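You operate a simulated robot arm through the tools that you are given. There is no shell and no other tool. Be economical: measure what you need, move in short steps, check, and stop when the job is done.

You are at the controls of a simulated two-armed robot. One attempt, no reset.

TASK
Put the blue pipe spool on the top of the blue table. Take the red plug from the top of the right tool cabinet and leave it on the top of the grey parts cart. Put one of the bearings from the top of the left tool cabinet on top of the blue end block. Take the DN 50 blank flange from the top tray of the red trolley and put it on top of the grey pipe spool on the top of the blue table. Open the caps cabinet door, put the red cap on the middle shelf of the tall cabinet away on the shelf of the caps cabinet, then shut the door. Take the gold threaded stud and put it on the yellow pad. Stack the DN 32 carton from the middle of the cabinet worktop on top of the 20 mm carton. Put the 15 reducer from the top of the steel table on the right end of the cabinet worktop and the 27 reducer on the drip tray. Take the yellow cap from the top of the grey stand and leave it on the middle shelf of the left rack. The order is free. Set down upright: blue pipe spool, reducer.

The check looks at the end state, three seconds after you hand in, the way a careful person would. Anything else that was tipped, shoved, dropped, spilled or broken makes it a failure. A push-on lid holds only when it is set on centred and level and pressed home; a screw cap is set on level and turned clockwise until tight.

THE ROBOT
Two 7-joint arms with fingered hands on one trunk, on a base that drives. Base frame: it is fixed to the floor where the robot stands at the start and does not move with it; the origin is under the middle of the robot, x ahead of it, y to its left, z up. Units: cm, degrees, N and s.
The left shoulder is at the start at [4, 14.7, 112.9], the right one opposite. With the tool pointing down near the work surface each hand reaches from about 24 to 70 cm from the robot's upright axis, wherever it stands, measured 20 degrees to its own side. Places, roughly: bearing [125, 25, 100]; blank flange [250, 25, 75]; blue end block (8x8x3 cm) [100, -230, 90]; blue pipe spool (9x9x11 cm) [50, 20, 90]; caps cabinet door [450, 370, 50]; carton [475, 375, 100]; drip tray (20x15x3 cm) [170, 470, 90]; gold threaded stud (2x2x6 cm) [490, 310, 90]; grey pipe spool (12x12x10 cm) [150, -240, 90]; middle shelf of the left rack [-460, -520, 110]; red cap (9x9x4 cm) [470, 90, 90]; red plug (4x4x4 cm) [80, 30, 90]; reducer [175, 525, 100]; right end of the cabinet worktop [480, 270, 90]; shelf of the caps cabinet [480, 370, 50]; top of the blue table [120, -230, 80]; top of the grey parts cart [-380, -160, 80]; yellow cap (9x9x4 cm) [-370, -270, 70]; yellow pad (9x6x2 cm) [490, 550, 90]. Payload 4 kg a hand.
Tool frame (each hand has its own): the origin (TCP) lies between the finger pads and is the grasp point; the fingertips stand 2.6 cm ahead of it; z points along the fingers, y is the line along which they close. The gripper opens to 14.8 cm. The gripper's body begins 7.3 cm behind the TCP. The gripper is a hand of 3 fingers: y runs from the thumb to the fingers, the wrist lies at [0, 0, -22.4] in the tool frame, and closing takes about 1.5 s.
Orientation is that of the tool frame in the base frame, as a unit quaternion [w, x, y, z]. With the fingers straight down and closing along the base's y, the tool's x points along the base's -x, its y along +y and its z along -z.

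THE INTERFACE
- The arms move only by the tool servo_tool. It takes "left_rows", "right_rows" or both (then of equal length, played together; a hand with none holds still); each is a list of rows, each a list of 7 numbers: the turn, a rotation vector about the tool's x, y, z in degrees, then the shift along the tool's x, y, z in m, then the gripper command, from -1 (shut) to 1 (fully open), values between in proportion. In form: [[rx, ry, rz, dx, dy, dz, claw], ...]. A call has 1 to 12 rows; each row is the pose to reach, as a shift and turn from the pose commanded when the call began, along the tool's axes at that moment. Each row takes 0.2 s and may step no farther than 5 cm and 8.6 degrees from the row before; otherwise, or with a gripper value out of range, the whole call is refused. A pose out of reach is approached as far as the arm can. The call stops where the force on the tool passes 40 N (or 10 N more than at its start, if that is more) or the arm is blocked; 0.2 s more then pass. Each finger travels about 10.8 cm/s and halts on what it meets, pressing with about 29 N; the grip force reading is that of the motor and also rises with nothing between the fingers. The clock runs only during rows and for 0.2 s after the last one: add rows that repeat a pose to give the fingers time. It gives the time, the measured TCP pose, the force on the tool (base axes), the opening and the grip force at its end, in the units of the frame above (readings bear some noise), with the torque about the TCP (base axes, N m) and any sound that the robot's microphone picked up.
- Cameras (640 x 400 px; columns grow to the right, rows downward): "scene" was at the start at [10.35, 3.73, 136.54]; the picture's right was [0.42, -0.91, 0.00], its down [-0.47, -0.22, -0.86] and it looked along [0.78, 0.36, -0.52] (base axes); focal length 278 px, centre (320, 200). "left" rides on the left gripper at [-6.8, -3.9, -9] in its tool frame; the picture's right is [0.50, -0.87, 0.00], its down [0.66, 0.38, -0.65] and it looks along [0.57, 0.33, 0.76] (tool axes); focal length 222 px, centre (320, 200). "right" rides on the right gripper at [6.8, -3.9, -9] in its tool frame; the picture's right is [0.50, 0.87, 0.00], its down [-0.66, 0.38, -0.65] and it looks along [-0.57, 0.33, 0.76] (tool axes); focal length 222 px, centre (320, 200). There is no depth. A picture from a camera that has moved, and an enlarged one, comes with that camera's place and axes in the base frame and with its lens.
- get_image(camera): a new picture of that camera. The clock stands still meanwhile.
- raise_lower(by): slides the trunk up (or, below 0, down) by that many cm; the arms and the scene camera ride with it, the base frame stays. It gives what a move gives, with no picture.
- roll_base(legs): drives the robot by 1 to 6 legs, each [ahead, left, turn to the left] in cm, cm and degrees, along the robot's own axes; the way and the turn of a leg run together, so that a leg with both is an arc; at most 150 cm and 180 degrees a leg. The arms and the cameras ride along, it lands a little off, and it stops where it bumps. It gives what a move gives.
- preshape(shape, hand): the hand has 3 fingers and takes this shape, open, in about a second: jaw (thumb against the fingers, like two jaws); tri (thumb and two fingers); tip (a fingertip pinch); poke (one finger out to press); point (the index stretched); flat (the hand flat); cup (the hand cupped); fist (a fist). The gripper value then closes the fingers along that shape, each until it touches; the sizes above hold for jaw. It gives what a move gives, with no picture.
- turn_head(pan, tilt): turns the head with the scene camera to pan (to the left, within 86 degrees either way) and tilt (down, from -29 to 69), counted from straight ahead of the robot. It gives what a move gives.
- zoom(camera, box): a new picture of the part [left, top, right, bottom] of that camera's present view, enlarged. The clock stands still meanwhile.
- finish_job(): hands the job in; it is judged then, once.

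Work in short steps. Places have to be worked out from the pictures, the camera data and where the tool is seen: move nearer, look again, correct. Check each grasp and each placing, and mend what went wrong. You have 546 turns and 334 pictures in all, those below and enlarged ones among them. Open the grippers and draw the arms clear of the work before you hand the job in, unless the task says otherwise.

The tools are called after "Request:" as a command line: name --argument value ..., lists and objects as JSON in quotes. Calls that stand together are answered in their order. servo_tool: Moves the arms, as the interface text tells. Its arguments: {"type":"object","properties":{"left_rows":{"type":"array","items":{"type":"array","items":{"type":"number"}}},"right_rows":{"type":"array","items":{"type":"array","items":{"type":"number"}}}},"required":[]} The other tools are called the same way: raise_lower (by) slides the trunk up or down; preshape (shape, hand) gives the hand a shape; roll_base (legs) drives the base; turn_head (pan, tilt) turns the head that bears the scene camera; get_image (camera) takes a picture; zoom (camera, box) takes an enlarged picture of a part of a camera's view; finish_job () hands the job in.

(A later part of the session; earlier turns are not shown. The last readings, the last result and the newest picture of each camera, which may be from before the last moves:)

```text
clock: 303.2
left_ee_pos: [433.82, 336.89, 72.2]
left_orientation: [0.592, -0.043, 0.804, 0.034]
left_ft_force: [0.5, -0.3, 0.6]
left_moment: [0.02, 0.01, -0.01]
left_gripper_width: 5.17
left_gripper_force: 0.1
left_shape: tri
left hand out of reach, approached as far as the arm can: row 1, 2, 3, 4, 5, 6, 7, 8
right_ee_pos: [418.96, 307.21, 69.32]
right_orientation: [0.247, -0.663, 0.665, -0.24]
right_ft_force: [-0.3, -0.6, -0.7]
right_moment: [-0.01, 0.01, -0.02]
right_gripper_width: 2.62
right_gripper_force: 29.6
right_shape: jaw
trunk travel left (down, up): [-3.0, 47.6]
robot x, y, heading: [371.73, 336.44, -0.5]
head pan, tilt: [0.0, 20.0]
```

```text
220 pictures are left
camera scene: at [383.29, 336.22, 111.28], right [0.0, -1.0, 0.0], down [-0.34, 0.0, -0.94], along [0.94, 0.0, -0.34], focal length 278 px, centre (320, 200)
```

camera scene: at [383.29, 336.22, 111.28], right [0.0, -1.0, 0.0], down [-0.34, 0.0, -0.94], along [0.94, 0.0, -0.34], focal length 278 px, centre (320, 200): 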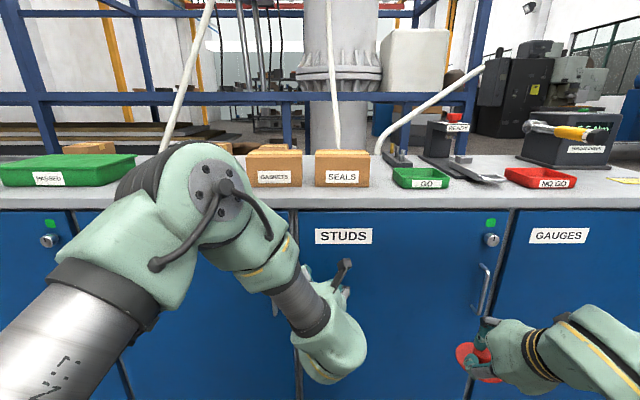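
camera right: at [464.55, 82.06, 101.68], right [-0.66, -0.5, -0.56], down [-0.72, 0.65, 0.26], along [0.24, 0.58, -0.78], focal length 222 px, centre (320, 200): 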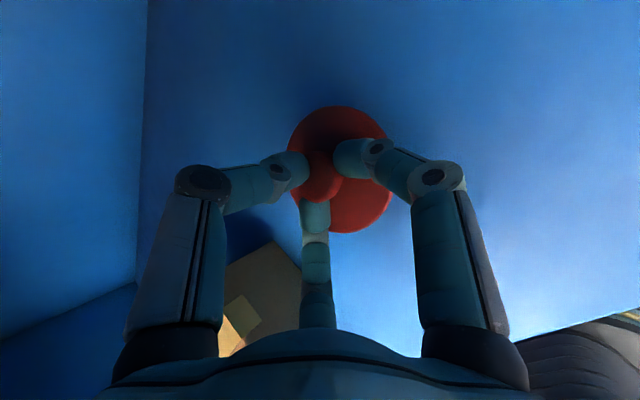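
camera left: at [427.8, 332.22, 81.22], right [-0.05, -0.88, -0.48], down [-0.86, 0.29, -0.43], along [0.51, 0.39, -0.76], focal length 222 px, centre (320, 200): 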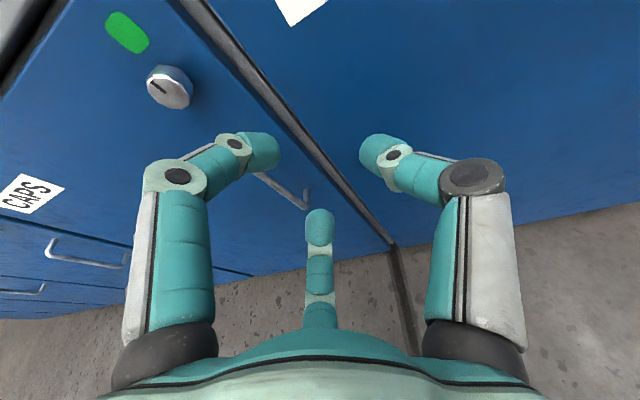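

A larger tilt is possible when the hand is straight ahead of the robot. I strafe left about 12 cm so the hand lines up with the handle, and lower a little.

Request:
roll_base --legs '[[-2, 12, 0]]'

Request:
servo_tool --left_rows '[[0, 0, 0, 0.02, 0, 0, -0.1], [0, 0, 0, 0.04, 0, 0, 0.0], [0, 0, 0, 0.06, 0, 0.0, 0.0], [0, 0, 0, 0.07, 0, 0.0, 0.0]]'

Request:
get_image --camera "left"

Request:
get_image --camera "scene"

```text
clock: 304.4
left_ee_pos: [431.98, 348.95, 72.07]
left_orientation: [0.592, -0.044, 0.804, 0.034]
left_ft_force: [-0.2, -0.5, 0.7]
left_moment: [-0.02, -0.01, -0.01]
left_gripper_width: 5.23
left_gripper_force: 0.0
left_shape: tri
right_ee_pos: [417.2, 319.22, 69.56]
right_orientation: [0.247, -0.663, 0.664, -0.241]
right_ft_force: [-0.2, -0.8, 0.2]
right_moment: [-0.01, 0.02, -0.01]
right_gripper_width: 2.57
right_gripper_force: 28.6
right_shape: jaw
trunk travel left (down, up): [-3.0, 47.6]
robot x, y, heading: [369.75, 348.0, 0.0]
head pan, tilt: [0.0, 20.0]
```

```text
clock: 305.4
left_ee_pos: [430.2, 346.2, 68.31]
left_orientation: [0.59, -0.046, 0.805, 0.037]
left_ft_force: [-0.2, -0.4, -0.6]
left_moment: [0.0, 0.0, -0.01]
left_gripper_width: 7.34
left_gripper_force: 0.0
left_shape: tri
left hand out of reach, approached as far as the arm can: row 1, 2, 3, 4
right_ee_pos: [417.12, 319.21, 69.38]
right_orientation: [-0.247, 0.664, -0.664, 0.24]
right_ft_force: [-0.3, -0.6, -0.9]
right_moment: [0.01, 0.02, 0.01]
right_gripper_width: 2.57
right_gripper_force: 29.3
right_shape: jaw
trunk travel left (down, up): [-3.0, 47.6]
robot x, y, heading: [369.96, 348.23, 0.0]
head pan, tilt: [0.0, 20.0]
```

```text
219 pictures are left
camera left: at [424.09, 341.44, 77.44], right [-0.05, -0.88, -0.48], down [-0.86, 0.28, -0.43], along [0.51, 0.39, -0.77], focal length 222 px, centre (320, 200)
```

left: 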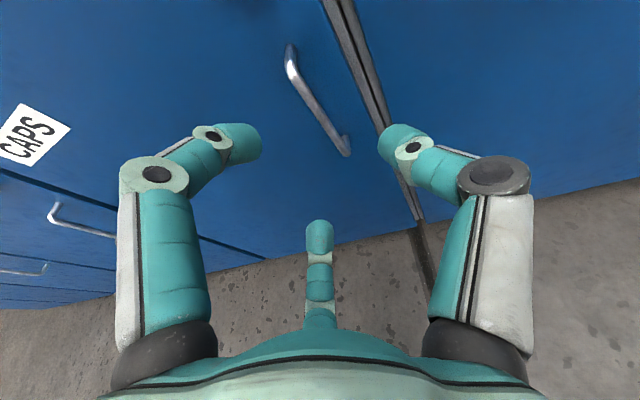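

```text
218 pictures are left
camera scene: at [381.33, 348.11, 111.28], right [0.0, -1.0, 0.0], down [-0.34, 0.0, -0.94], along [0.94, 0.0, -0.34], focal length 278 px, centre (320, 200)
```

scene: 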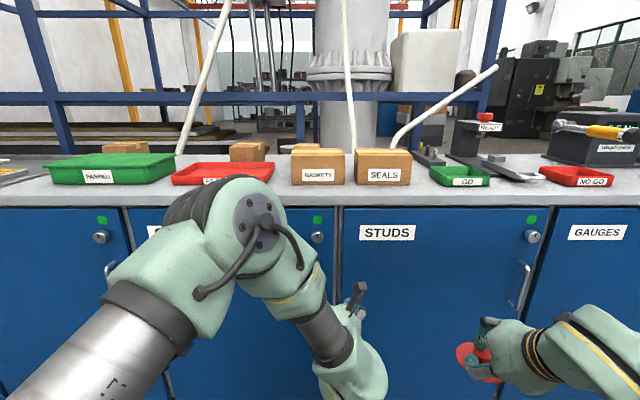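

The handle bar is well aligned with the tool axis. I advance along it in two stages.

Request:
servo_tool --left_rows '[[0, 0, 0, 0, 0.002, 0.03, -0.2], [0, 0, 0, 0, 0.005, 0.06, -0.2], [0, 0, 0, 0, 0.005, 0.09, -0.2], [0, 0, 0, 0, 0.005, 0.11, -0.2], [0, 0, 0, 0, 0.005, 0.11, -0.2]]'

Request:
get_image --camera "left"

```text
clock: 306.6
left_ee_pos: [441.14, 346.81, 65.68]
left_orientation: [0.589, -0.047, 0.806, 0.038]
left_ft_force: [1.0, 0.7, 0.4]
left_moment: [-0.03, 0.0, -0.01]
left_gripper_width: 5.95
left_gripper_force: 0.1
left_shape: tri
left hand out of reach, approached as far as the arm can: row 1, 2, 3, 4, 5
right_ee_pos: [417.08, 319.01, 69.45]
right_orientation: [0.247, -0.663, 0.665, -0.24]
right_ft_force: [0.7, -0.6, 0.4]
right_moment: [0.03, 0.0, 0.0]
right_gripper_width: 2.58
right_gripper_force: 29.1
right_shape: jaw
trunk travel left (down, up): [-3.0, 47.6]
robot x, y, heading: [369.79, 348.55, -0.5]
head pan, tilt: [0.0, 20.0]
```

```text
217 pictures are left
camera left: at [435.01, 342.15, 74.72], right [-0.05, -0.87, -0.48], down [-0.86, 0.28, -0.42], along [0.51, 0.39, -0.77], focal length 222 px, centre (320, 200)
```

left: 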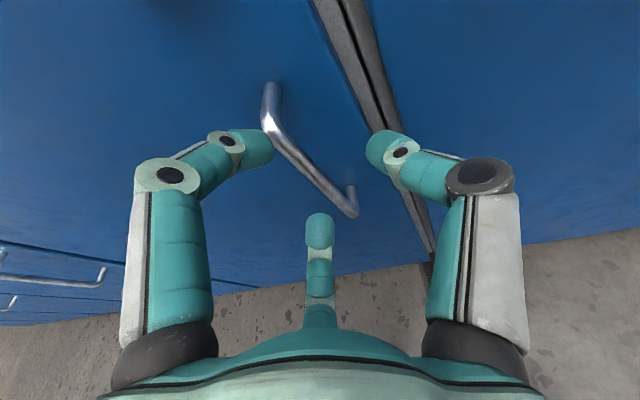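

I need about 1.8 cm more to the left and a bit lower, so I use the base and trunk for that.

Request:
raise_lower --by -3

Request:
roll_base --legs '[[0, 1.8, 0.5]]'

Request:
get_image --camera "left"

```text
clock: 307.4
left_ee_pos: [440.96, 346.95, 62.71]
left_orientation: [0.589, -0.046, 0.806, 0.037]
left_ft_force: [-0.1, 0.3, -0.5]
left_moment: [0.04, -0.03, 0.01]
left_gripper_width: 5.94
left_gripper_force: 0.0
left_shape: tri
right_ee_pos: [417.18, 319.14, 66.63]
right_orientation: [0.247, -0.663, 0.665, -0.24]
right_ft_force: [-0.3, 0.1, -0.2]
right_moment: [0.0, 0.01, -0.01]
right_gripper_width: 2.59
right_gripper_force: 28.8
right_shape: jaw
trunk travel left (down, up): [0.0, 50.6]
robot x, y, heading: [369.82, 348.17, -0.1]
head pan, tilt: [0.0, 20.0]
```

```text
clock: 308.2
left_ee_pos: [441.14, 349.38, 62.74]
left_orientation: [0.588, -0.051, 0.806, 0.041]
left_ft_force: [-0.2, -0.2, -1.3]
left_moment: [-0.02, 0.01, -0.05]
left_gripper_width: 5.99
left_gripper_force: 0.0
left_shape: tri
right_ee_pos: [417.22, 321.46, 66.51]
right_orientation: [-0.249, 0.667, -0.661, 0.239]
right_ft_force: [0.3, 0.1, 0.7]
right_moment: [0.02, 0.0, -0.03]
right_gripper_width: 2.6
right_gripper_force: 29.1
right_shape: jaw
trunk travel left (down, up): [0.0, 50.6]
robot x, y, heading: [369.72, 349.82, 0.2]
head pan, tilt: [0.0, 20.0]
```

```text
216 pictures are left
camera left: at [435.04, 344.59, 71.9], right [-0.04, -0.88, -0.48], down [-0.86, 0.27, -0.42], along [0.5, 0.4, -0.77], focal length 222 px, centre (320, 200)
```

left: 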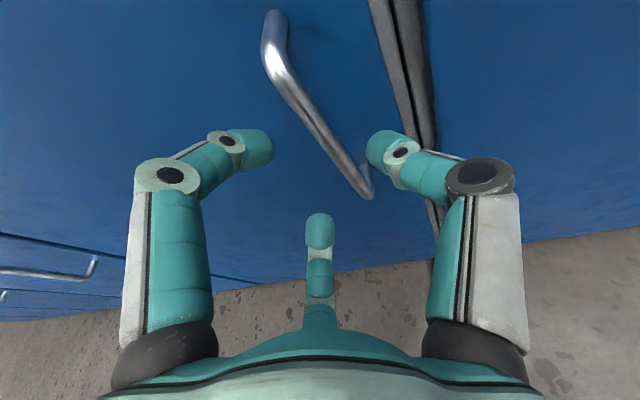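

Aligned. I advance 4.5 cm and close on the bar.

Request:
servo_tool --left_rows '[[0, 0, 0, 0, -0.003, 0.02, -0.2], [0, 0, 0, 0, -0.006, 0.035, -0.2], [0, 0, 0, 0, -0.008, 0.045, -0.2], [0, 0, 0, 0, -0.008, 0.045, -0.6], [0, 0, 0, 0, -0.008, 0.045, -1], [0, 0, 0, 0, -0.008, 0.045, -1], [0, 0, 0, 0, -0.008, 0.045, -1]]'

Request:
get_image --camera "left"

```text
clock: 309.8
left_ee_pos: [445.41, 348.93, 61.23]
left_orientation: [0.589, -0.049, 0.806, 0.04]
left_ft_force: [0.8, -3.0, 0.1]
left_moment: [0.0, -0.01, 0.01]
left_gripper_width: 0.0
left_gripper_force: 29.5
left_shape: tri
right_ee_pos: [417.31, 321.33, 66.5]
right_orientation: [-0.249, 0.666, -0.662, 0.239]
right_ft_force: [-0.6, 0.3, -0.8]
right_moment: [-0.01, 0.01, 0.01]
right_gripper_width: 2.6
right_gripper_force: 29.1
right_shape: jaw
trunk travel left (down, up): [0.0, 50.6]
robot x, y, heading: [370.09, 350.0, 0.4]
head pan, tilt: [0.0, 20.0]
```

```text
215 pictures are left
camera left: at [439.35, 344.27, 70.44], right [-0.04, -0.88, -0.48], down [-0.86, 0.27, -0.42], along [0.5, 0.4, -0.77], focal length 222 px, centre (320, 200)
```

left: 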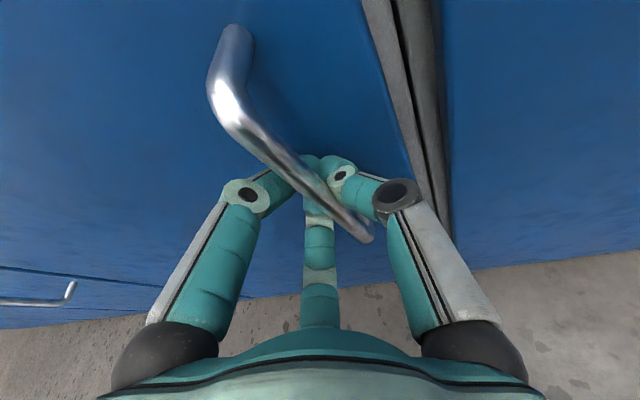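

The fingers have met around or behind the bar, which makes a hook. I pull gently and check.

Request:
servo_tool --left_rows '[[0, 0, 0, 0, 0, -0.01, -1], [0, 0, 0, 0, 0, -0.025, -1], [0, 0, 0, 0, 0, -0.04, -1], [0, 0, 0, 0, 0, -0.04, -1]]'

Request:
get_image --camera "left"

Request:
get_image --camera "scene"

```text
clock: 310.8
left_ee_pos: [441.74, 348.96, 62.37]
left_orientation: [0.588, -0.052, 0.806, 0.042]
left_ft_force: [2.0, 16.3, -11.0]
left_moment: [0.11, 0.04, 0.02]
left_gripper_width: 0.0
left_gripper_force: 29.1
left_shape: tri
right_ee_pos: [417.44, 321.49, 66.54]
right_orientation: [-0.248, 0.667, -0.661, 0.239]
right_ft_force: [-0.3, 0.0, 1.3]
right_moment: [0.01, -0.03, -0.03]
right_gripper_width: 2.57
right_gripper_force: 28.2
right_shape: jaw
trunk travel left (down, up): [0.0, 50.6]
robot x, y, heading: [369.77, 349.76, 0.4]
head pan, tilt: [0.0, 20.0]
```

```text
214 pictures are left
camera left: at [435.73, 344.16, 71.48], right [-0.04, -0.88, -0.48], down [-0.87, 0.27, -0.42], along [0.5, 0.4, -0.77], focal length 222 px, centre (320, 200)
```

left: 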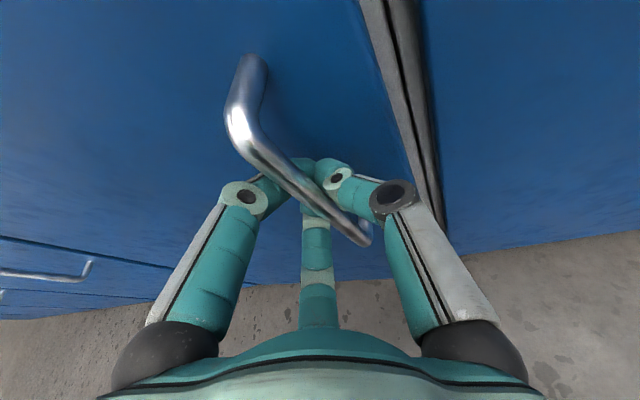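

```text
213 pictures are left
camera scene: at [381.48, 350.17, 108.41], right [0.01, -1.0, 0.0], down [-0.34, 0.0, -0.94], along [0.94, 0.01, -0.34], focal length 278 px, centre (320, 200)
```

scene: 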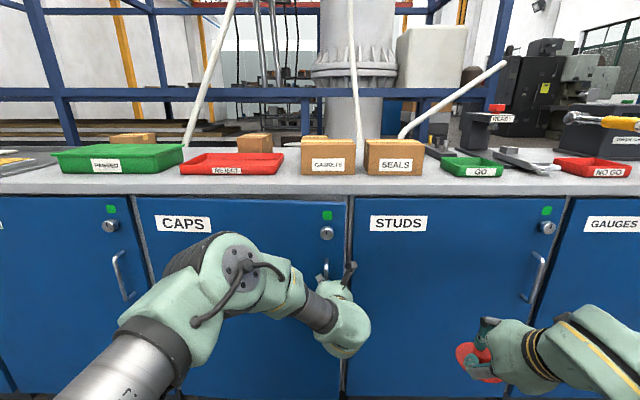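

The door follows. I keep pulling by backing the base along the door's arc.

Request:
roll_base --legs '[[-11, 2.5, 0]]'

Request:
get_image --camera "scene"

Request:
get_image --camera "left"

```text
clock: 312.0
left_ee_pos: [431.06, 351.44, 62.43]
left_orientation: [0.588, -0.053, 0.806, 0.041]
left_ft_force: [10.2, 24.3, -11.7]
left_moment: [0.1, -0.03, -0.11]
left_gripper_width: 0.03
left_gripper_force: 29.4
left_shape: tri
right_ee_pos: [406.57, 323.97, 66.58]
right_orientation: [-0.247, 0.667, -0.661, 0.239]
right_ft_force: [-0.2, 0.1, -0.8]
right_moment: [0.02, 0.01, 0.04]
right_gripper_width: 2.58
right_gripper_force: 29.2
right_shape: jaw
trunk travel left (down, up): [0.0, 50.6]
robot x, y, heading: [358.94, 352.58, 0.2]
head pan, tilt: [0.0, 20.0]
```

```text
212 pictures are left
camera scene: at [370.71, 352.71, 108.41], right [0.01, -1.0, 0.0], down [-0.34, 0.0, -0.94], along [0.94, 0.01, -0.34], focal length 278 px, centre (320, 200)
```

scene: 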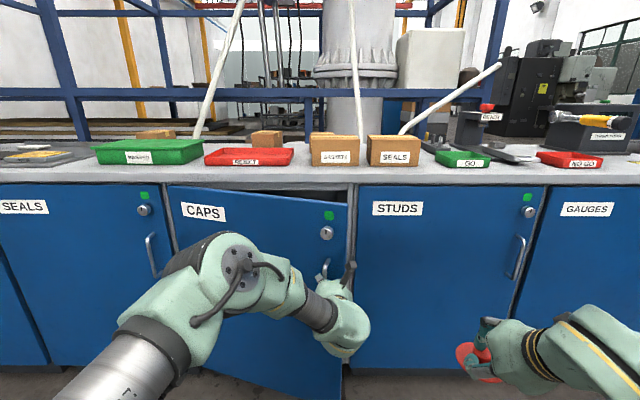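

```text
211 pictures are left
camera left: at [425.04, 346.72, 71.55], right [-0.04, -0.88, -0.48], down [-0.87, 0.27, -0.42], along [0.5, 0.4, -0.77], focal length 222 px, centre (320, 200)
```

left: 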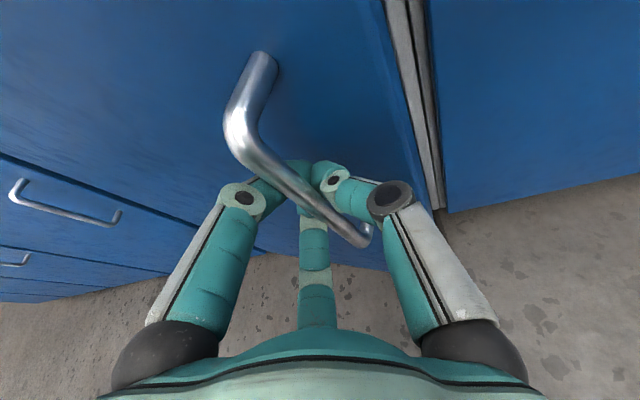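

The door is swinging open. I continue along the arc.

Request:
roll_base --legs '[[-9, 5.5, -4]]'

Request:
get_image --camera "scene"

Request:
get_image --camera "left"

```text
clock: 313.0
left_ee_pos: [426.62, 353.71, 62.76]
left_orientation: [0.593, -0.053, 0.803, 0.043]
left_ft_force: [2.3, 4.8, 0.4]
left_moment: [0.09, -0.01, 0.0]
left_gripper_width: 0.0
left_gripper_force: 28.6
left_shape: tri
right_ee_pos: [400.83, 325.44, 66.54]
right_orientation: [0.244, -0.656, 0.672, -0.244]
right_ft_force: [0.6, 0.1, -0.4]
right_moment: [0.0, 0.01, 0.0]
right_gripper_width: 2.59
right_gripper_force: 28.9
right_shape: jaw
trunk travel left (down, up): [0.0, 50.6]
robot x, y, heading: [354.2, 355.74, -1.4]
head pan, tilt: [0.0, 20.0]
stopped in leg 1: the force on the tool passed its limit at 45 N (the readings are from after the stop); the commanded pose is now the measured one
```

```text
210 pictures are left
camera scene: at [365.74, 355.28, 108.43], right [-0.03, -1.0, 0.0], down [-0.34, 0.01, -0.94], along [0.94, -0.02, -0.34], focal length 278 px, centre (320, 200)
```

scene: 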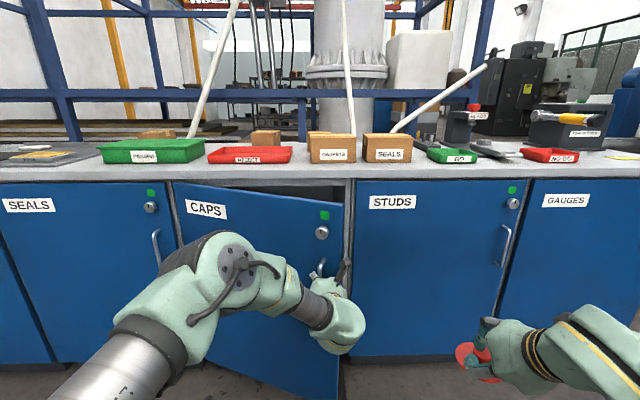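

```text
209 pictures are left
camera left: at [420.54, 348.88, 71.88], right [-0.03, -0.88, -0.48], down [-0.86, 0.27, -0.43], along [0.51, 0.4, -0.76], focal length 222 px, centre (320, 200)
```

left: 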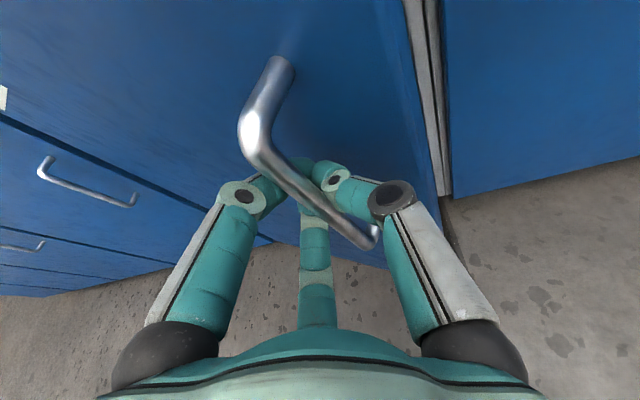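

Request:
roll_base --legs '[[-5, 2.5, 0]]'

Request:
roll_base --legs '[[-4, 3, 0]]'

Request:
get_image --camera "scene"

```text
clock: 313.9
left_ee_pos: [421.7, 356.33, 62.75]
left_orientation: [0.591, -0.052, 0.804, 0.042]
left_ft_force: [6.5, 11.2, 0.0]
left_moment: [0.07, -0.04, -0.04]
left_gripper_width: 0.0
left_gripper_force: 28.8
left_shape: tri
right_ee_pos: [396.0, 328.13, 66.6]
right_orientation: [0.244, -0.656, 0.672, -0.243]
right_ft_force: [0.5, 1.0, -0.1]
right_moment: [0.02, -0.01, 0.01]
right_gripper_width: 2.59
right_gripper_force: 28.7
right_shape: jaw
trunk travel left (down, up): [0.0, 50.6]
robot x, y, heading: [349.48, 358.19, -1.4]
head pan, tilt: [0.0, 20.0]
```

```text
clock: 314.9
left_ee_pos: [417.66, 359.46, 62.94]
left_orientation: [0.593, -0.053, 0.802, 0.043]
left_ft_force: [3.4, 3.1, -0.9]
left_moment: [0.04, -0.02, -0.01]
left_gripper_width: 0.03
left_gripper_force: 29.5
left_shape: tri
right_ee_pos: [391.99, 331.19, 66.49]
right_orientation: [0.245, -0.656, 0.671, -0.243]
right_ft_force: [1.2, 0.6, 0.1]
right_moment: [-0.02, -0.03, -0.03]
right_gripper_width: 2.59
right_gripper_force: 29.2
right_shape: jaw
trunk travel left (down, up): [0.0, 50.6]
robot x, y, heading: [345.47, 361.14, -1.5]
head pan, tilt: [0.0, 20.0]
```

```text
208 pictures are left
camera scene: at [356.87, 361.03, 108.44], right [-0.03, -1.0, 0.0], down [-0.34, 0.01, -0.94], along [0.94, -0.02, -0.34], focal length 278 px, centre (320, 200)
```

scene: 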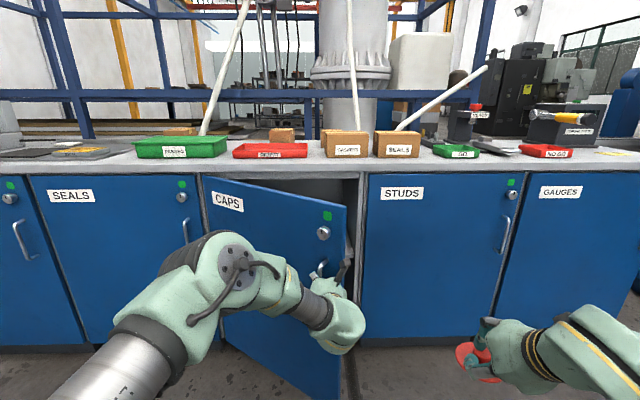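

Request:
roll_base --legs '[[-4, 4, 0]]'

Request:
roll_base --legs '[[-3, 4.5, 0]]'

Request:
roll_base --legs '[[-2.5, 5, 0]]'

Request:
get_image --camera "scene"

Request:
get_image --camera "left"

```text
clock: 315.8
left_ee_pos: [413.93, 363.34, 62.82]
left_orientation: [0.592, -0.053, 0.803, 0.042]
left_ft_force: [0.2, 0.4, -0.1]
left_moment: [0.02, -0.01, 0.02]
left_gripper_width: 0.04
left_gripper_force: 28.8
left_shape: tri
right_ee_pos: [388.21, 335.16, 66.6]
right_orientation: [0.244, -0.655, 0.672, -0.244]
right_ft_force: [0.0, -0.5, 0.1]
right_moment: [0.0, -0.03, -0.01]
right_gripper_width: 2.58
right_gripper_force: 28.5
right_shape: jaw
trunk travel left (down, up): [0.0, 50.6]
robot x, y, heading: [341.27, 365.45, -1.4]
head pan, tilt: [0.0, 20.0]
```

```text
clock: 316.8
left_ee_pos: [410.98, 368.05, 62.82]
left_orientation: [0.592, -0.053, 0.803, 0.043]
left_ft_force: [0.5, 0.2, -0.2]
left_moment: [-0.02, -0.04, -0.01]
left_gripper_width: 0.01
left_gripper_force: 29.3
left_shape: tri
right_ee_pos: [385.14, 339.83, 66.61]
right_orientation: [0.245, -0.656, 0.671, -0.244]
right_ft_force: [0.0, -0.5, -0.2]
right_moment: [0.01, 0.0, -0.01]
right_gripper_width: 2.6
right_gripper_force: 28.9
right_shape: jaw
trunk travel left (down, up): [0.0, 50.6]
robot x, y, heading: [338.63, 370.03, -1.5]
head pan, tilt: [0.0, 20.0]
```

```text
clock: 317.7
left_ee_pos: [408.58, 373.01, 62.71]
left_orientation: [0.592, -0.052, 0.803, 0.041]
left_ft_force: [-0.1, -0.6, -0.8]
left_moment: [0.0, 0.01, 0.0]
left_gripper_width: 0.0
left_gripper_force: 29.0
left_shape: tri
right_ee_pos: [382.73, 344.74, 66.55]
right_orientation: [0.244, -0.655, 0.672, -0.244]
right_ft_force: [-0.7, 1.1, -0.3]
right_moment: [-0.02, 0.02, -0.03]
right_gripper_width: 2.62
right_gripper_force: 29.1
right_shape: jaw
trunk travel left (down, up): [0.0, 50.6]
robot x, y, heading: [336.46, 375.31, -1.5]
head pan, tilt: [0.0, 20.0]
```

```text
207 pictures are left
camera scene: at [347.69, 374.66, 108.44], right [-0.03, -1.0, 0.0], down [-0.34, 0.01, -0.94], along [0.94, -0.03, -0.34], focal length 278 px, centre (320, 200)
```

scene: 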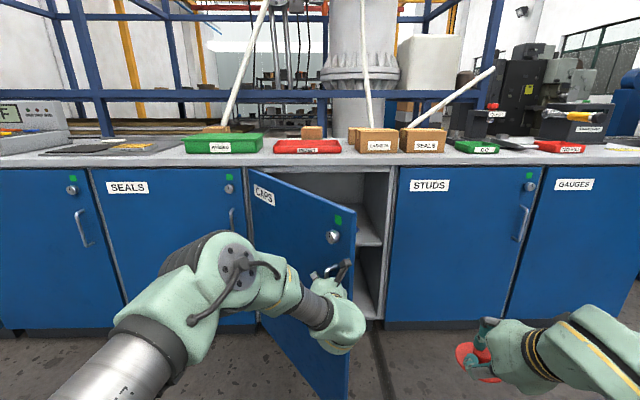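

```text
206 pictures are left
camera left: at [402.48, 368.11, 71.9], right [-0.03, -0.88, -0.48], down [-0.86, 0.27, -0.43], along [0.51, 0.4, -0.76], focal length 222 px, centre (320, 200)
```

left: 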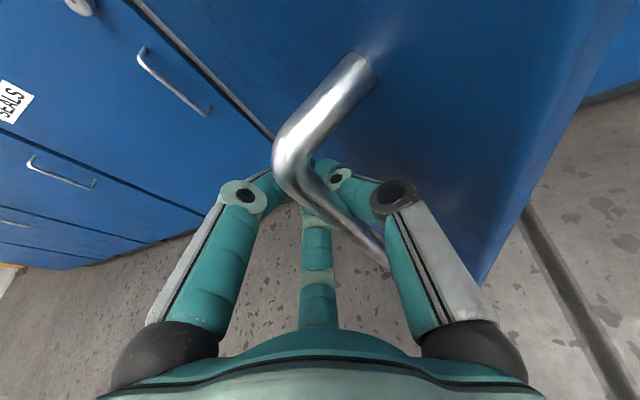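

Request:
roll_base --legs '[[-2, 5.5, 0]]'

Request:
roll_base --legs '[[-1, 6, 0]]'

Request:
roll_base --legs '[[0, 6, 0]]'

Request:
get_image --camera "scene"

Request:
get_image --camera "left"

```text
clock: 318.7
left_ee_pos: [406.71, 378.25, 62.84]
left_orientation: [0.591, -0.051, 0.804, 0.04]
left_ft_force: [0.5, -1.3, 0.1]
left_moment: [0.0, 0.0, 0.0]
left_gripper_width: 0.0
left_gripper_force: 28.8
left_shape: tri
right_ee_pos: [380.94, 350.22, 66.5]
right_orientation: [0.244, -0.654, 0.672, -0.245]
right_ft_force: [-0.3, 0.2, -1.2]
right_moment: [-0.03, 0.03, -0.03]
right_gripper_width: 2.58
right_gripper_force: 28.8
right_shape: jaw
trunk travel left (down, up): [0.0, 50.6]
robot x, y, heading: [334.26, 381.15, -1.6]
head pan, tilt: [0.0, 20.0]
```

```text
clock: 319.6
left_ee_pos: [405.84, 384.18, 62.92]
left_orientation: [0.593, -0.05, 0.803, 0.041]
left_ft_force: [-0.2, 0.3, -0.5]
left_moment: [-0.05, 0.03, 0.02]
left_gripper_width: 0.01
left_gripper_force: 28.7
left_shape: tri
right_ee_pos: [380.14, 356.22, 66.57]
right_orientation: [0.244, -0.655, 0.672, -0.245]
right_ft_force: [-0.5, 0.6, -0.3]
right_moment: [-0.01, 0.01, 0.0]
right_gripper_width: 2.6
right_gripper_force: 28.8
right_shape: jaw
trunk travel left (down, up): [0.0, 50.6]
robot x, y, heading: [333.73, 386.63, -1.6]
head pan, tilt: [0.0, 20.0]
```

```text
clock: 320.6
left_ee_pos: [405.97, 390.09, 62.94]
left_orientation: [0.592, -0.05, 0.803, 0.04]
left_ft_force: [-13.2, -3.6, -0.6]
left_moment: [0.17, -0.74, -0.23]
left_gripper_width: 0.02
left_gripper_force: 29.6
left_shape: tri
right_ee_pos: [380.16, 362.06, 66.67]
right_orientation: [0.244, -0.655, 0.672, -0.244]
right_ft_force: [0.4, -0.1, -0.3]
right_moment: [-0.02, 0.03, 0.0]
right_gripper_width: 2.58
right_gripper_force: 29.2
right_shape: jaw
trunk travel left (down, up): [0.0, 50.6]
robot x, y, heading: [333.74, 392.42, -1.8]
head pan, tilt: [0.0, 20.0]
```

```text
205 pictures are left
camera scene: at [345.07, 392.04, 108.45], right [-0.03, -1.0, 0.0], down [-0.34, 0.01, -0.94], along [0.94, -0.03, -0.34], focal length 278 px, centre (320, 200)
```

scene: 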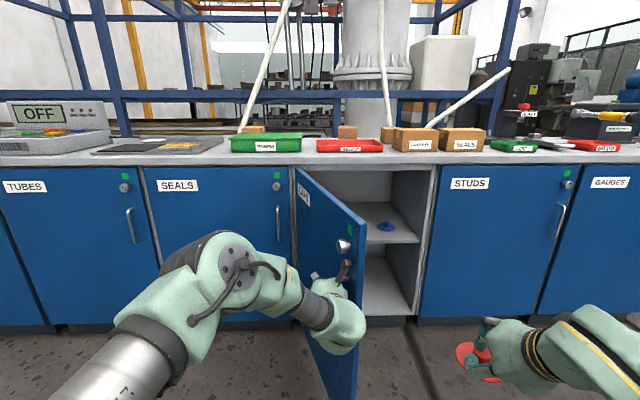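

```text
204 pictures are left
camera left: at [399.82, 385.32, 71.92], right [-0.04, -0.88, -0.48], down [-0.86, 0.27, -0.43], along [0.51, 0.4, -0.76], focal length 222 px, centre (320, 200)
```

left: 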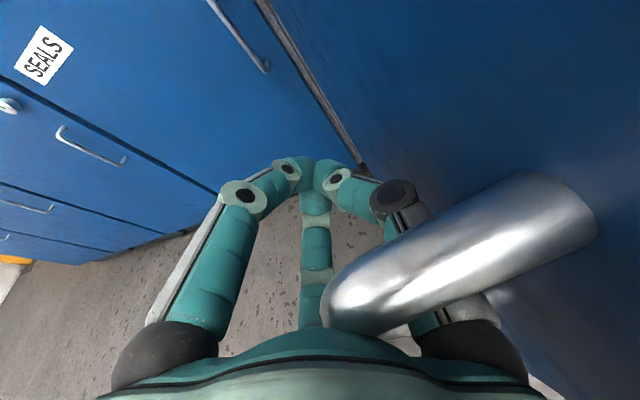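

The door is about 78° open, and inside is the shelf (z≈50) with a blue cap on it. I release the handle and back the left hand out.

Request:
servo_tool --left_rows '[[0, 0, 0, 0, 0, 0, -0.7], [0, 0, 0, 0, 0, -0.01, -0.4], [0, 0, 0, 0, 0.0, -0.01, -0.3], [0, 0, 0, 0, 0.0, -0.01, -0.3]]'

Request:
get_image --camera "left"

```text
clock: 321.6
left_ee_pos: [405.23, 390.01, 62.81]
left_orientation: [0.591, -0.052, 0.804, 0.042]
left_ft_force: [11.1, 4.4, -2.2]
left_moment: [0.34, 0.05, 1.16]
left_gripper_width: 4.42
left_gripper_force: 0.1
left_shape: tri
right_ee_pos: [380.42, 362.17, 66.5]
right_orientation: [0.245, -0.655, 0.673, -0.242]
right_ft_force: [0.0, 0.1, 0.3]
right_moment: [0.01, 0.0, -0.02]
right_gripper_width: 2.58
right_gripper_force: 29.0
right_shape: jaw
trunk travel left (down, up): [0.0, 50.6]
robot x, y, heading: [333.69, 392.58, -1.4]
head pan, tilt: [0.0, 20.0]
```

```text
203 pictures are left
camera left: at [399.11, 385.27, 72.02], right [-0.03, -0.88, -0.48], down [-0.86, 0.27, -0.43], along [0.51, 0.4, -0.76], focal length 222 px, centre (320, 200)
```

left: 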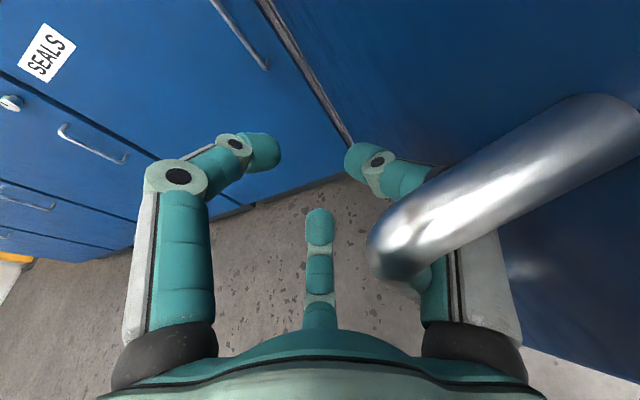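

The thumb is still behind the bar. I open further, then pull back.

Request:
servo_tool --left_rows '[[0, 0, 0, 0, 0, 0, 0], [0, 0, 0, 0, 0, 0, 0.3], [0, 0, 0, 0, -0.005, 0, 0.5], [0, 0, 0, 0, -0.01, -0.02, 0.5], [0, 0, 0, 0, -0.01, -0.05, 0.5], [0, 0, 0, 0, -0.01, -0.08, 0.5], [0, 0, 0, 0, -0.01, -0.11, 0.5]]'

Request:
get_image --camera "left"

Request:
get_image --camera "scene"

```text
clock: 323.2
left_ee_pos: [394.61, 387.65, 66.28]
left_orientation: [0.592, -0.05, 0.803, 0.041]
left_ft_force: [-0.8, 0.4, -0.1]
left_moment: [0.0, 0.03, 0.01]
left_gripper_width: 11.07
left_gripper_force: 0.0
left_shape: tri
right_ee_pos: [380.32, 362.05, 66.59]
right_orientation: [0.245, -0.655, 0.672, -0.244]
right_ft_force: [-0.3, -0.2, -0.3]
right_moment: [-0.01, 0.0, -0.02]
right_gripper_width: 2.58
right_gripper_force: 29.0
right_shape: jaw
trunk travel left (down, up): [0.0, 50.6]
robot x, y, heading: [333.74, 392.23, -1.5]
head pan, tilt: [0.0, 20.0]
```

```text
202 pictures are left
camera left: at [388.62, 382.8, 75.34], right [-0.04, -0.87, -0.48], down [-0.86, 0.27, -0.43], along [0.51, 0.4, -0.76], focal length 222 px, centre (320, 200)
```

left: 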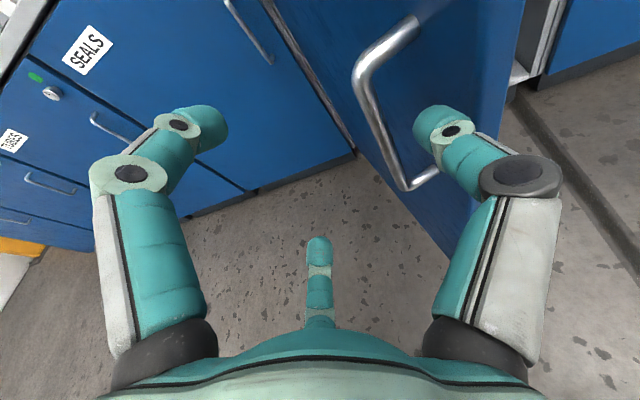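

```text
201 pictures are left
camera scene: at [345.18, 391.95, 108.44], right [-0.03, -1.0, 0.0], down [-0.34, 0.01, -0.94], along [0.94, -0.03, -0.34], focal length 278 px, centre (320, 200)
```

scene: 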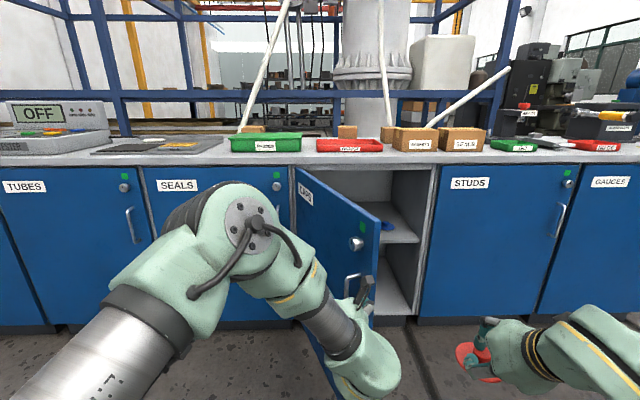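

Free. Next I push the door wider from its inner side: back off, close the hand, strafe right past the door edge, go forward, and sweep left.

Request:
roll_base --legs '[[-12, 0, 1.5]]'

Request:
servo_tool --left_rows '[[0, 0, 0, 0, 0, 0, 0], [0, 0, 0, 0, 0, 0, -0.5], [0, 0, 0, 0, 0, 0, -1], [0, 0, 0, 0, 0, 0, -1], [0, 0, 0, 0, 0, 0, -1]]'

Request:
roll_base --legs '[[0, -36, 0], [38, 0, 0]]'

Request:
get_image --camera "scene"

Request:
get_image --camera "left"

```text
clock: 324.4
left_ee_pos: [382.96, 389.38, 66.4]
left_orientation: [0.592, -0.06, 0.802, 0.048]
left_ft_force: [-0.1, 0.9, -0.3]
left_moment: [0.0, 0.03, 0.04]
left_gripper_width: 11.08
left_gripper_force: 0.0
left_shape: tri
right_ee_pos: [369.03, 363.53, 66.55]
right_orientation: [0.248, -0.663, 0.664, -0.24]
right_ft_force: [0.3, -0.3, -0.9]
right_moment: [-0.01, 0.0, 0.01]
right_gripper_width: 2.58
right_gripper_force: 28.8
right_shape: jaw
trunk travel left (down, up): [0.0, 50.6]
robot x, y, heading: [322.14, 392.33, -0.1]
head pan, tilt: [0.0, 20.0]
```

```text
clock: 325.6
left_ee_pos: [383.0, 389.32, 66.25]
left_orientation: [0.592, -0.061, 0.802, 0.049]
left_ft_force: [0.7, -0.4, -0.6]
left_moment: [0.01, 0.01, 0.01]
left_gripper_width: 0.0
left_gripper_force: 28.4
left_shape: tri
right_ee_pos: [369.27, 363.5, 66.6]
right_orientation: [0.248, -0.664, 0.664, -0.24]
right_ft_force: [0.4, 0.4, 0.2]
right_moment: [0.0, -0.01, -0.01]
right_gripper_width: 2.58
right_gripper_force: 28.8
right_shape: jaw
trunk travel left (down, up): [0.0, 50.6]
robot x, y, heading: [321.84, 392.83, -0.1]
head pan, tilt: [0.0, 20.0]
```

```text
clock: 329.9
left_ee_pos: [420.78, 353.83, 66.24]
left_orientation: [0.59, -0.064, 0.803, 0.052]
left_ft_force: [-0.1, -0.2, -0.5]
left_moment: [0.0, -0.02, 0.0]
left_gripper_width: 0.02
left_gripper_force: 28.9
left_shape: tri
right_ee_pos: [407.2, 327.85, 66.45]
right_orientation: [-0.249, 0.666, -0.661, 0.239]
right_ft_force: [-1.1, 0.1, -0.4]
right_moment: [-0.01, 0.0, 0.02]
right_gripper_width: 2.56
right_gripper_force: 29.3
right_shape: jaw
trunk travel left (down, up): [0.0, 50.6]
robot x, y, heading: [360.02, 356.55, 0.5]
head pan, tilt: [0.0, 20.0]
```

```text
200 pictures are left
camera scene: at [371.16, 356.56, 108.42], right [0.01, -1.0, 0.0], down [-0.34, 0.0, -0.94], along [0.94, 0.01, -0.34], focal length 278 px, centre (320, 200)
```

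scene: 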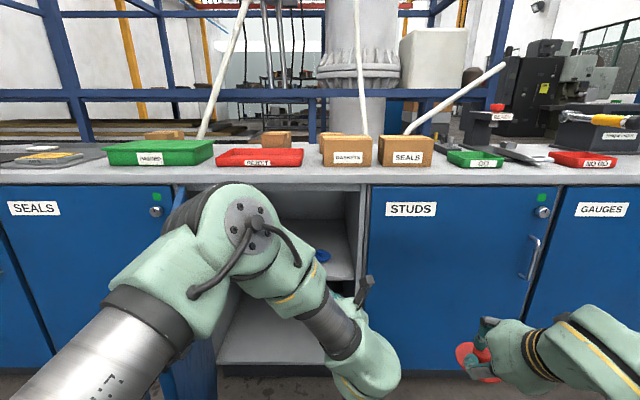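

```text
199 pictures are left
camera left: at [414.91, 348.93, 75.29], right [-0.01, -0.88, -0.48], down [-0.87, 0.24, -0.43], along [0.49, 0.42, -0.76], focal length 222 px, centre (320, 200)
```

left: 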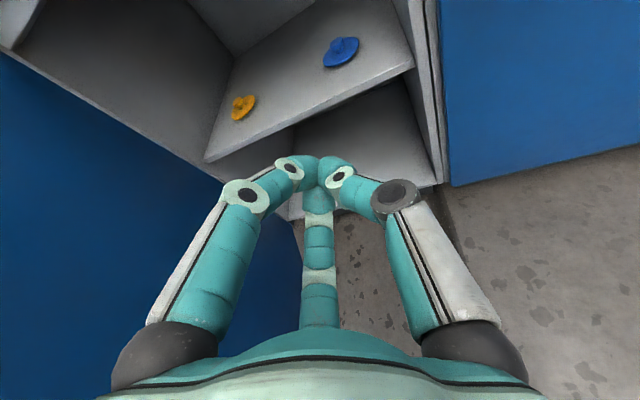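

The shelf holds a blue cap (465, 357) and a yellow one (466, 386), leaving a free spot at y≈371.5. I sweep left to push the door wide open.

Request:
roll_base --legs '[[0, 36, 0]]'

Request:
get_image --camera "scene"

```text
clock: 332.3
left_ee_pos: [420.58, 390.88, 66.2]
left_orientation: [0.591, -0.064, 0.802, 0.051]
left_ft_force: [-0.2, -0.7, -0.9]
left_moment: [-0.01, 0.01, -0.01]
left_gripper_width: 0.02
left_gripper_force: 28.6
left_shape: tri
right_ee_pos: [406.83, 364.77, 66.48]
right_orientation: [-0.25, 0.666, -0.66, 0.24]
right_ft_force: [-0.3, -0.3, 0.3]
right_moment: [0.02, 0.02, 0.01]
right_gripper_width: 2.57
right_gripper_force: 28.6
right_shape: jaw
trunk travel left (down, up): [0.0, 50.6]
robot x, y, heading: [359.25, 393.68, 0.5]
head pan, tilt: [0.0, 20.0]
```

```text
198 pictures are left
camera scene: at [370.85, 393.43, 108.43], right [0.01, -1.0, 0.0], down [-0.34, 0.0, -0.94], along [0.94, 0.01, -0.34], focal length 278 px, centre (320, 200)
```

scene: 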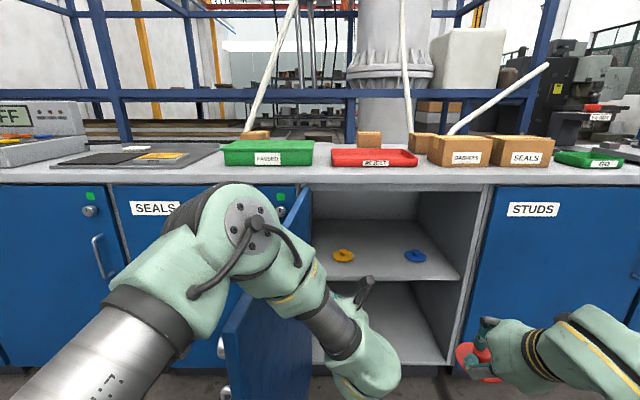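

The door is open past 90°. I back off and fold the left hand back to its vertical rest pose, so the right hand can work.

Request:
roll_base --legs '[[-30, -10, 0]]'

Request:
raise_lower --by 20

Request:
servo_tool --left_rows '[[0, 8, 0, -0.001, 0.01, 0.005, -1], [0, 16, 0, -0.002, 0.02, 0.01, -1], [0, 24, 0, -0.004, 0.03, 0.01, -1], [0, 32, 0, -0.005, 0.04, 0.01, -1], [0, 40, 0, -0.006, 0.05, 0.01, -1], [0, 48, 0, -0.008, 0.06, 0.01, -1], [0, 56, 0, -0.009, 0.07, 0.01, -1], [0, 64, 0, -0.01, 0.08, 0.01, -1], [0, 70, 0, -0.012, 0.09, 0.01, -1], [0, 72, 0, -0.013, 0.1, 0.01, -1], [0, 72, 0, -0.014, 0.12, 0.01, -1], [0, 72, 0, -0.014, 0.12, 0.01, -1]]'

```text
clock: 334.4
left_ee_pos: [390.59, 380.58, 66.27]
left_orientation: [0.591, -0.065, 0.802, 0.052]
left_ft_force: [-0.2, -0.2, -0.9]
left_moment: [-0.02, 0.02, 0.04]
left_gripper_width: 0.0
left_gripper_force: 29.2
left_shape: tri
right_ee_pos: [377.0, 354.64, 66.58]
right_orientation: [-0.249, 0.667, -0.66, 0.239]
right_ft_force: [-0.3, -0.4, 0.0]
right_moment: [0.03, -0.04, 0.0]
right_gripper_width: 2.59
right_gripper_force: 29.2
right_shape: jaw
trunk travel left (down, up): [0.0, 50.6]
robot x, y, heading: [329.28, 383.45, 0.6]
head pan, tilt: [0.0, 20.0]
```

```text
clock: 336.6
left_ee_pos: [390.54, 380.45, 86.2]
left_orientation: [0.59, -0.064, 0.803, 0.051]
left_ft_force: [0.7, 0.4, -0.6]
left_moment: [-0.01, -0.03, 0.01]
left_gripper_width: 0.01
left_gripper_force: 29.1
left_shape: tri
right_ee_pos: [377.0, 354.43, 86.49]
right_orientation: [-0.248, 0.668, -0.66, 0.239]
right_ft_force: [-0.2, 0.1, -0.3]
right_moment: [0.01, 0.01, 0.01]
right_gripper_width: 2.59
right_gripper_force: 29.1
right_shape: jaw
trunk travel left (down, up): [-20.0, 30.6]
robot x, y, heading: [329.19, 383.32, 0.6]
head pan, tilt: [0.0, 20.0]
```

```text
clock: 339.2
left_ee_pos: [389.92, 392.42, 87.16]
left_orientation: [0.006, -0.083, 0.997, 0.004]
left_ft_force: [0.6, 0.0, -0.2]
left_moment: [0.02, 0.02, 0.03]
left_gripper_width: 0.0
left_gripper_force: 28.2
left_shape: tri
right_ee_pos: [377.05, 354.58, 86.51]
right_orientation: [-0.249, 0.667, -0.66, 0.239]
right_ft_force: [0.2, 0.4, -0.9]
right_moment: [0.02, -0.03, 0.02]
right_gripper_width: 2.58
right_gripper_force: 28.9
right_shape: jaw
trunk travel left (down, up): [-20.0, 30.6]
robot x, y, heading: [329.23, 382.98, 0.4]
head pan, tilt: [0.0, 20.0]
```

Request:
servo_tool --left_rows '[[0, 0, 1, 0.026, 0.018, -0.031, -1], [0, 0, 2, 0.053, 0.035, -0.062, -1], [0, 0, 3, 0.079, 0.053, -0.093, -1], [0, 0, 4, 0.106, 0.07, -0.124, -1], [0, 0, 5, 0.132, 0.088, -0.155, -1], [0, 0, 6, 0.158, 0.106, -0.186, -1], [0, 0, 7, 0.185, 0.123, -0.217, -1], [0, 0, 8, 0.211, 0.141, -0.248, -1], [0, 0, 9, 0.238, 0.158, -0.279, -1], [0, 0, 9.5, 0.264, 0.176, -0.31, -1], [0, 0, 9.5, 0.264, 0.176, -0.31, -1]]'

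Request:
raise_lower --by -20

Request:
roll_base --legs '[[0, -32, 0], [48, 0, 0], [5, 0, 18]]'

Request:
turn_head --pan 0 --tilt 30

Request:
get_image --camera "scene"

```text
clock: 341.6
left_ee_pos: [360.58, 405.3, 118.09]
left_orientation: [0.005, 0.002, 1.0, 0.004]
left_ft_force: [-0.5, 0.3, 1.2]
left_moment: [0.01, 0.01, -0.02]
left_gripper_width: 0.01
left_gripper_force: 28.3
left_shape: tri
right_ee_pos: [377.12, 354.48, 86.47]
right_orientation: [-0.248, 0.667, -0.661, 0.239]
right_ft_force: [-0.4, 0.2, -0.5]
right_moment: [-0.01, 0.02, -0.01]
right_gripper_width: 2.59
right_gripper_force: 28.9
right_shape: jaw
trunk travel left (down, up): [-20.0, 30.6]
robot x, y, heading: [329.67, 383.02, 0.4]
head pan, tilt: [0.0, 20.0]
```

```text
clock: 343.8
left_ee_pos: [360.62, 405.24, 98.09]
left_orientation: [0.006, 0.0, 1.0, 0.004]
left_ft_force: [0.0, 0.4, 0.0]
left_moment: [0.0, -0.01, -0.03]
left_gripper_width: 0.01
left_gripper_force: 28.7
left_shape: tri
right_ee_pos: [377.04, 354.5, 66.5]
right_orientation: [-0.249, 0.667, -0.66, 0.239]
right_ft_force: [-0.5, 0.1, -0.5]
right_moment: [0.03, -0.04, 0.01]
right_gripper_width: 2.61
right_gripper_force: 28.5
right_shape: jaw
trunk travel left (down, up): [0.0, 50.6]
robot x, y, heading: [329.33, 383.15, 0.7]
head pan, tilt: [0.0, 20.0]
```

```text
clock: 349.4
left_ee_pos: [405.55, 382.39, 98.02]
left_orientation: [0.005, -0.152, 0.988, 0.005]
left_ft_force: [0.9, -0.3, -1.2]
left_moment: [0.0, 0.03, 0.0]
left_gripper_width: 0.0
left_gripper_force: 29.1
left_shape: tri
right_ee_pos: [436.55, 338.85, 66.62]
right_orientation: [-0.283, 0.761, -0.55, 0.197]
right_ft_force: [-0.1, 0.4, -0.7]
right_moment: [0.01, 0.0, 0.01]
right_gripper_width: 2.61
right_gripper_force: 29.3
right_shape: jaw
trunk travel left (down, up): [0.0, 50.6]
robot x, y, heading: [382.94, 351.81, 18.5]
head pan, tilt: [0.0, 20.0]
```

```text
clock: 350.1
left_ee_pos: [405.57, 382.34, 98.15]
left_orientation: [0.006, -0.153, 0.988, 0.006]
left_ft_force: [-0.3, -0.7, -0.3]
left_moment: [0.0, -0.01, -0.01]
left_gripper_width: 0.0
left_gripper_force: 28.5
left_shape: tri
right_ee_pos: [436.53, 339.0, 66.58]
right_orientation: [-0.284, 0.761, -0.55, 0.197]
right_ft_force: [-0.1, 0.6, -0.8]
right_moment: [0.02, 0.03, 0.02]
right_gripper_width: 2.6
right_gripper_force: 28.4
right_shape: jaw
trunk travel left (down, up): [0.0, 50.6]
robot x, y, heading: [382.56, 351.82, 18.5]
head pan, tilt: [0.0, 30.0]
```

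```text
197 pictures are left
camera scene: at [393.26, 354.99, 106.83], right [0.31, -0.95, 0.0], down [-0.47, -0.16, -0.87], along [0.82, 0.27, -0.5], focal length 278 px, centre (320, 200)
```

scene: 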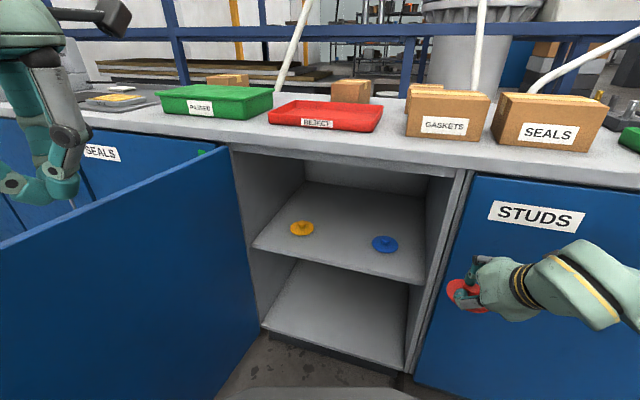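

Clear view: the free spot is at about (461.5, 371). I bring the right hand in front of it at shelf height.

Request:
servo_tool --right_rows '[[0, 0, 0, -0.037, 0, 0.019, -1], [0, 0, 0, -0.075, 0, 0.038, -1], [0, 0, 0, -0.112, 0, 0.056, -1], [0, 0, 0, -0.149, 0.002, 0.075, -1], [0, 0, 0, -0.186, 0.003, 0.094, -1], [0, 0, 0, -0.2235, 0.004, 0.113, -1], [0, 0, 0, -0.2235, 0.004, 0.113, -1]]'

Request:
get_image --camera "scene"

Request:
get_image --camera "right"

```text
clock: 351.7
left_ee_pos: [405.54, 382.25, 98.24]
left_orientation: [0.005, -0.152, 0.988, 0.006]
left_ft_force: [0.0, -0.5, 0.0]
left_moment: [0.03, 0.01, 0.02]
left_gripper_width: 0.01
left_gripper_force: 28.8
left_shape: tri
right_ee_pos: [436.18, 362.33, 57.8]
right_orientation: [-0.283, 0.76, -0.55, 0.198]
right_ft_force: [-0.5, -0.5, 0.0]
right_moment: [0.01, 0.0, -0.01]
right_gripper_width: 2.57
right_gripper_force: 29.1
right_shape: jaw
trunk travel left (down, up): [0.0, 50.6]
robot x, y, heading: [382.35, 351.73, 18.6]
head pan, tilt: [0.0, 30.0]
```

```text
196 pictures are left
camera scene: at [393.25, 354.96, 106.83], right [0.31, -0.95, 0.0], down [-0.48, -0.16, -0.87], along [0.82, 0.27, -0.5], focal length 278 px, centre (320, 200)
```

scene: 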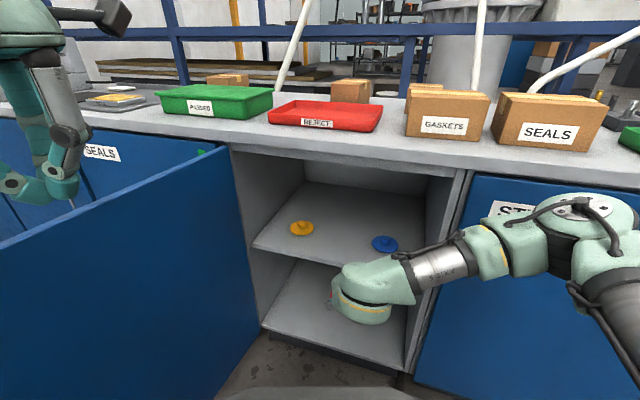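

```text
195 pictures are left
camera right: at [435.47, 354.97, 67.12], right [-0.47, -0.68, -0.57], down [-0.88, 0.39, 0.26], along [0.05, 0.62, -0.78], focal length 222 px, centre (320, 200)
```

right: 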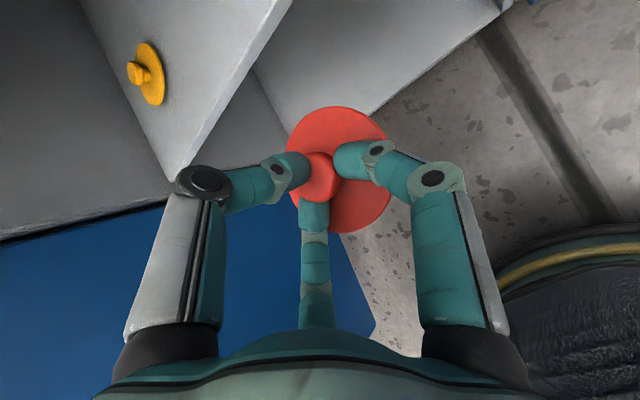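

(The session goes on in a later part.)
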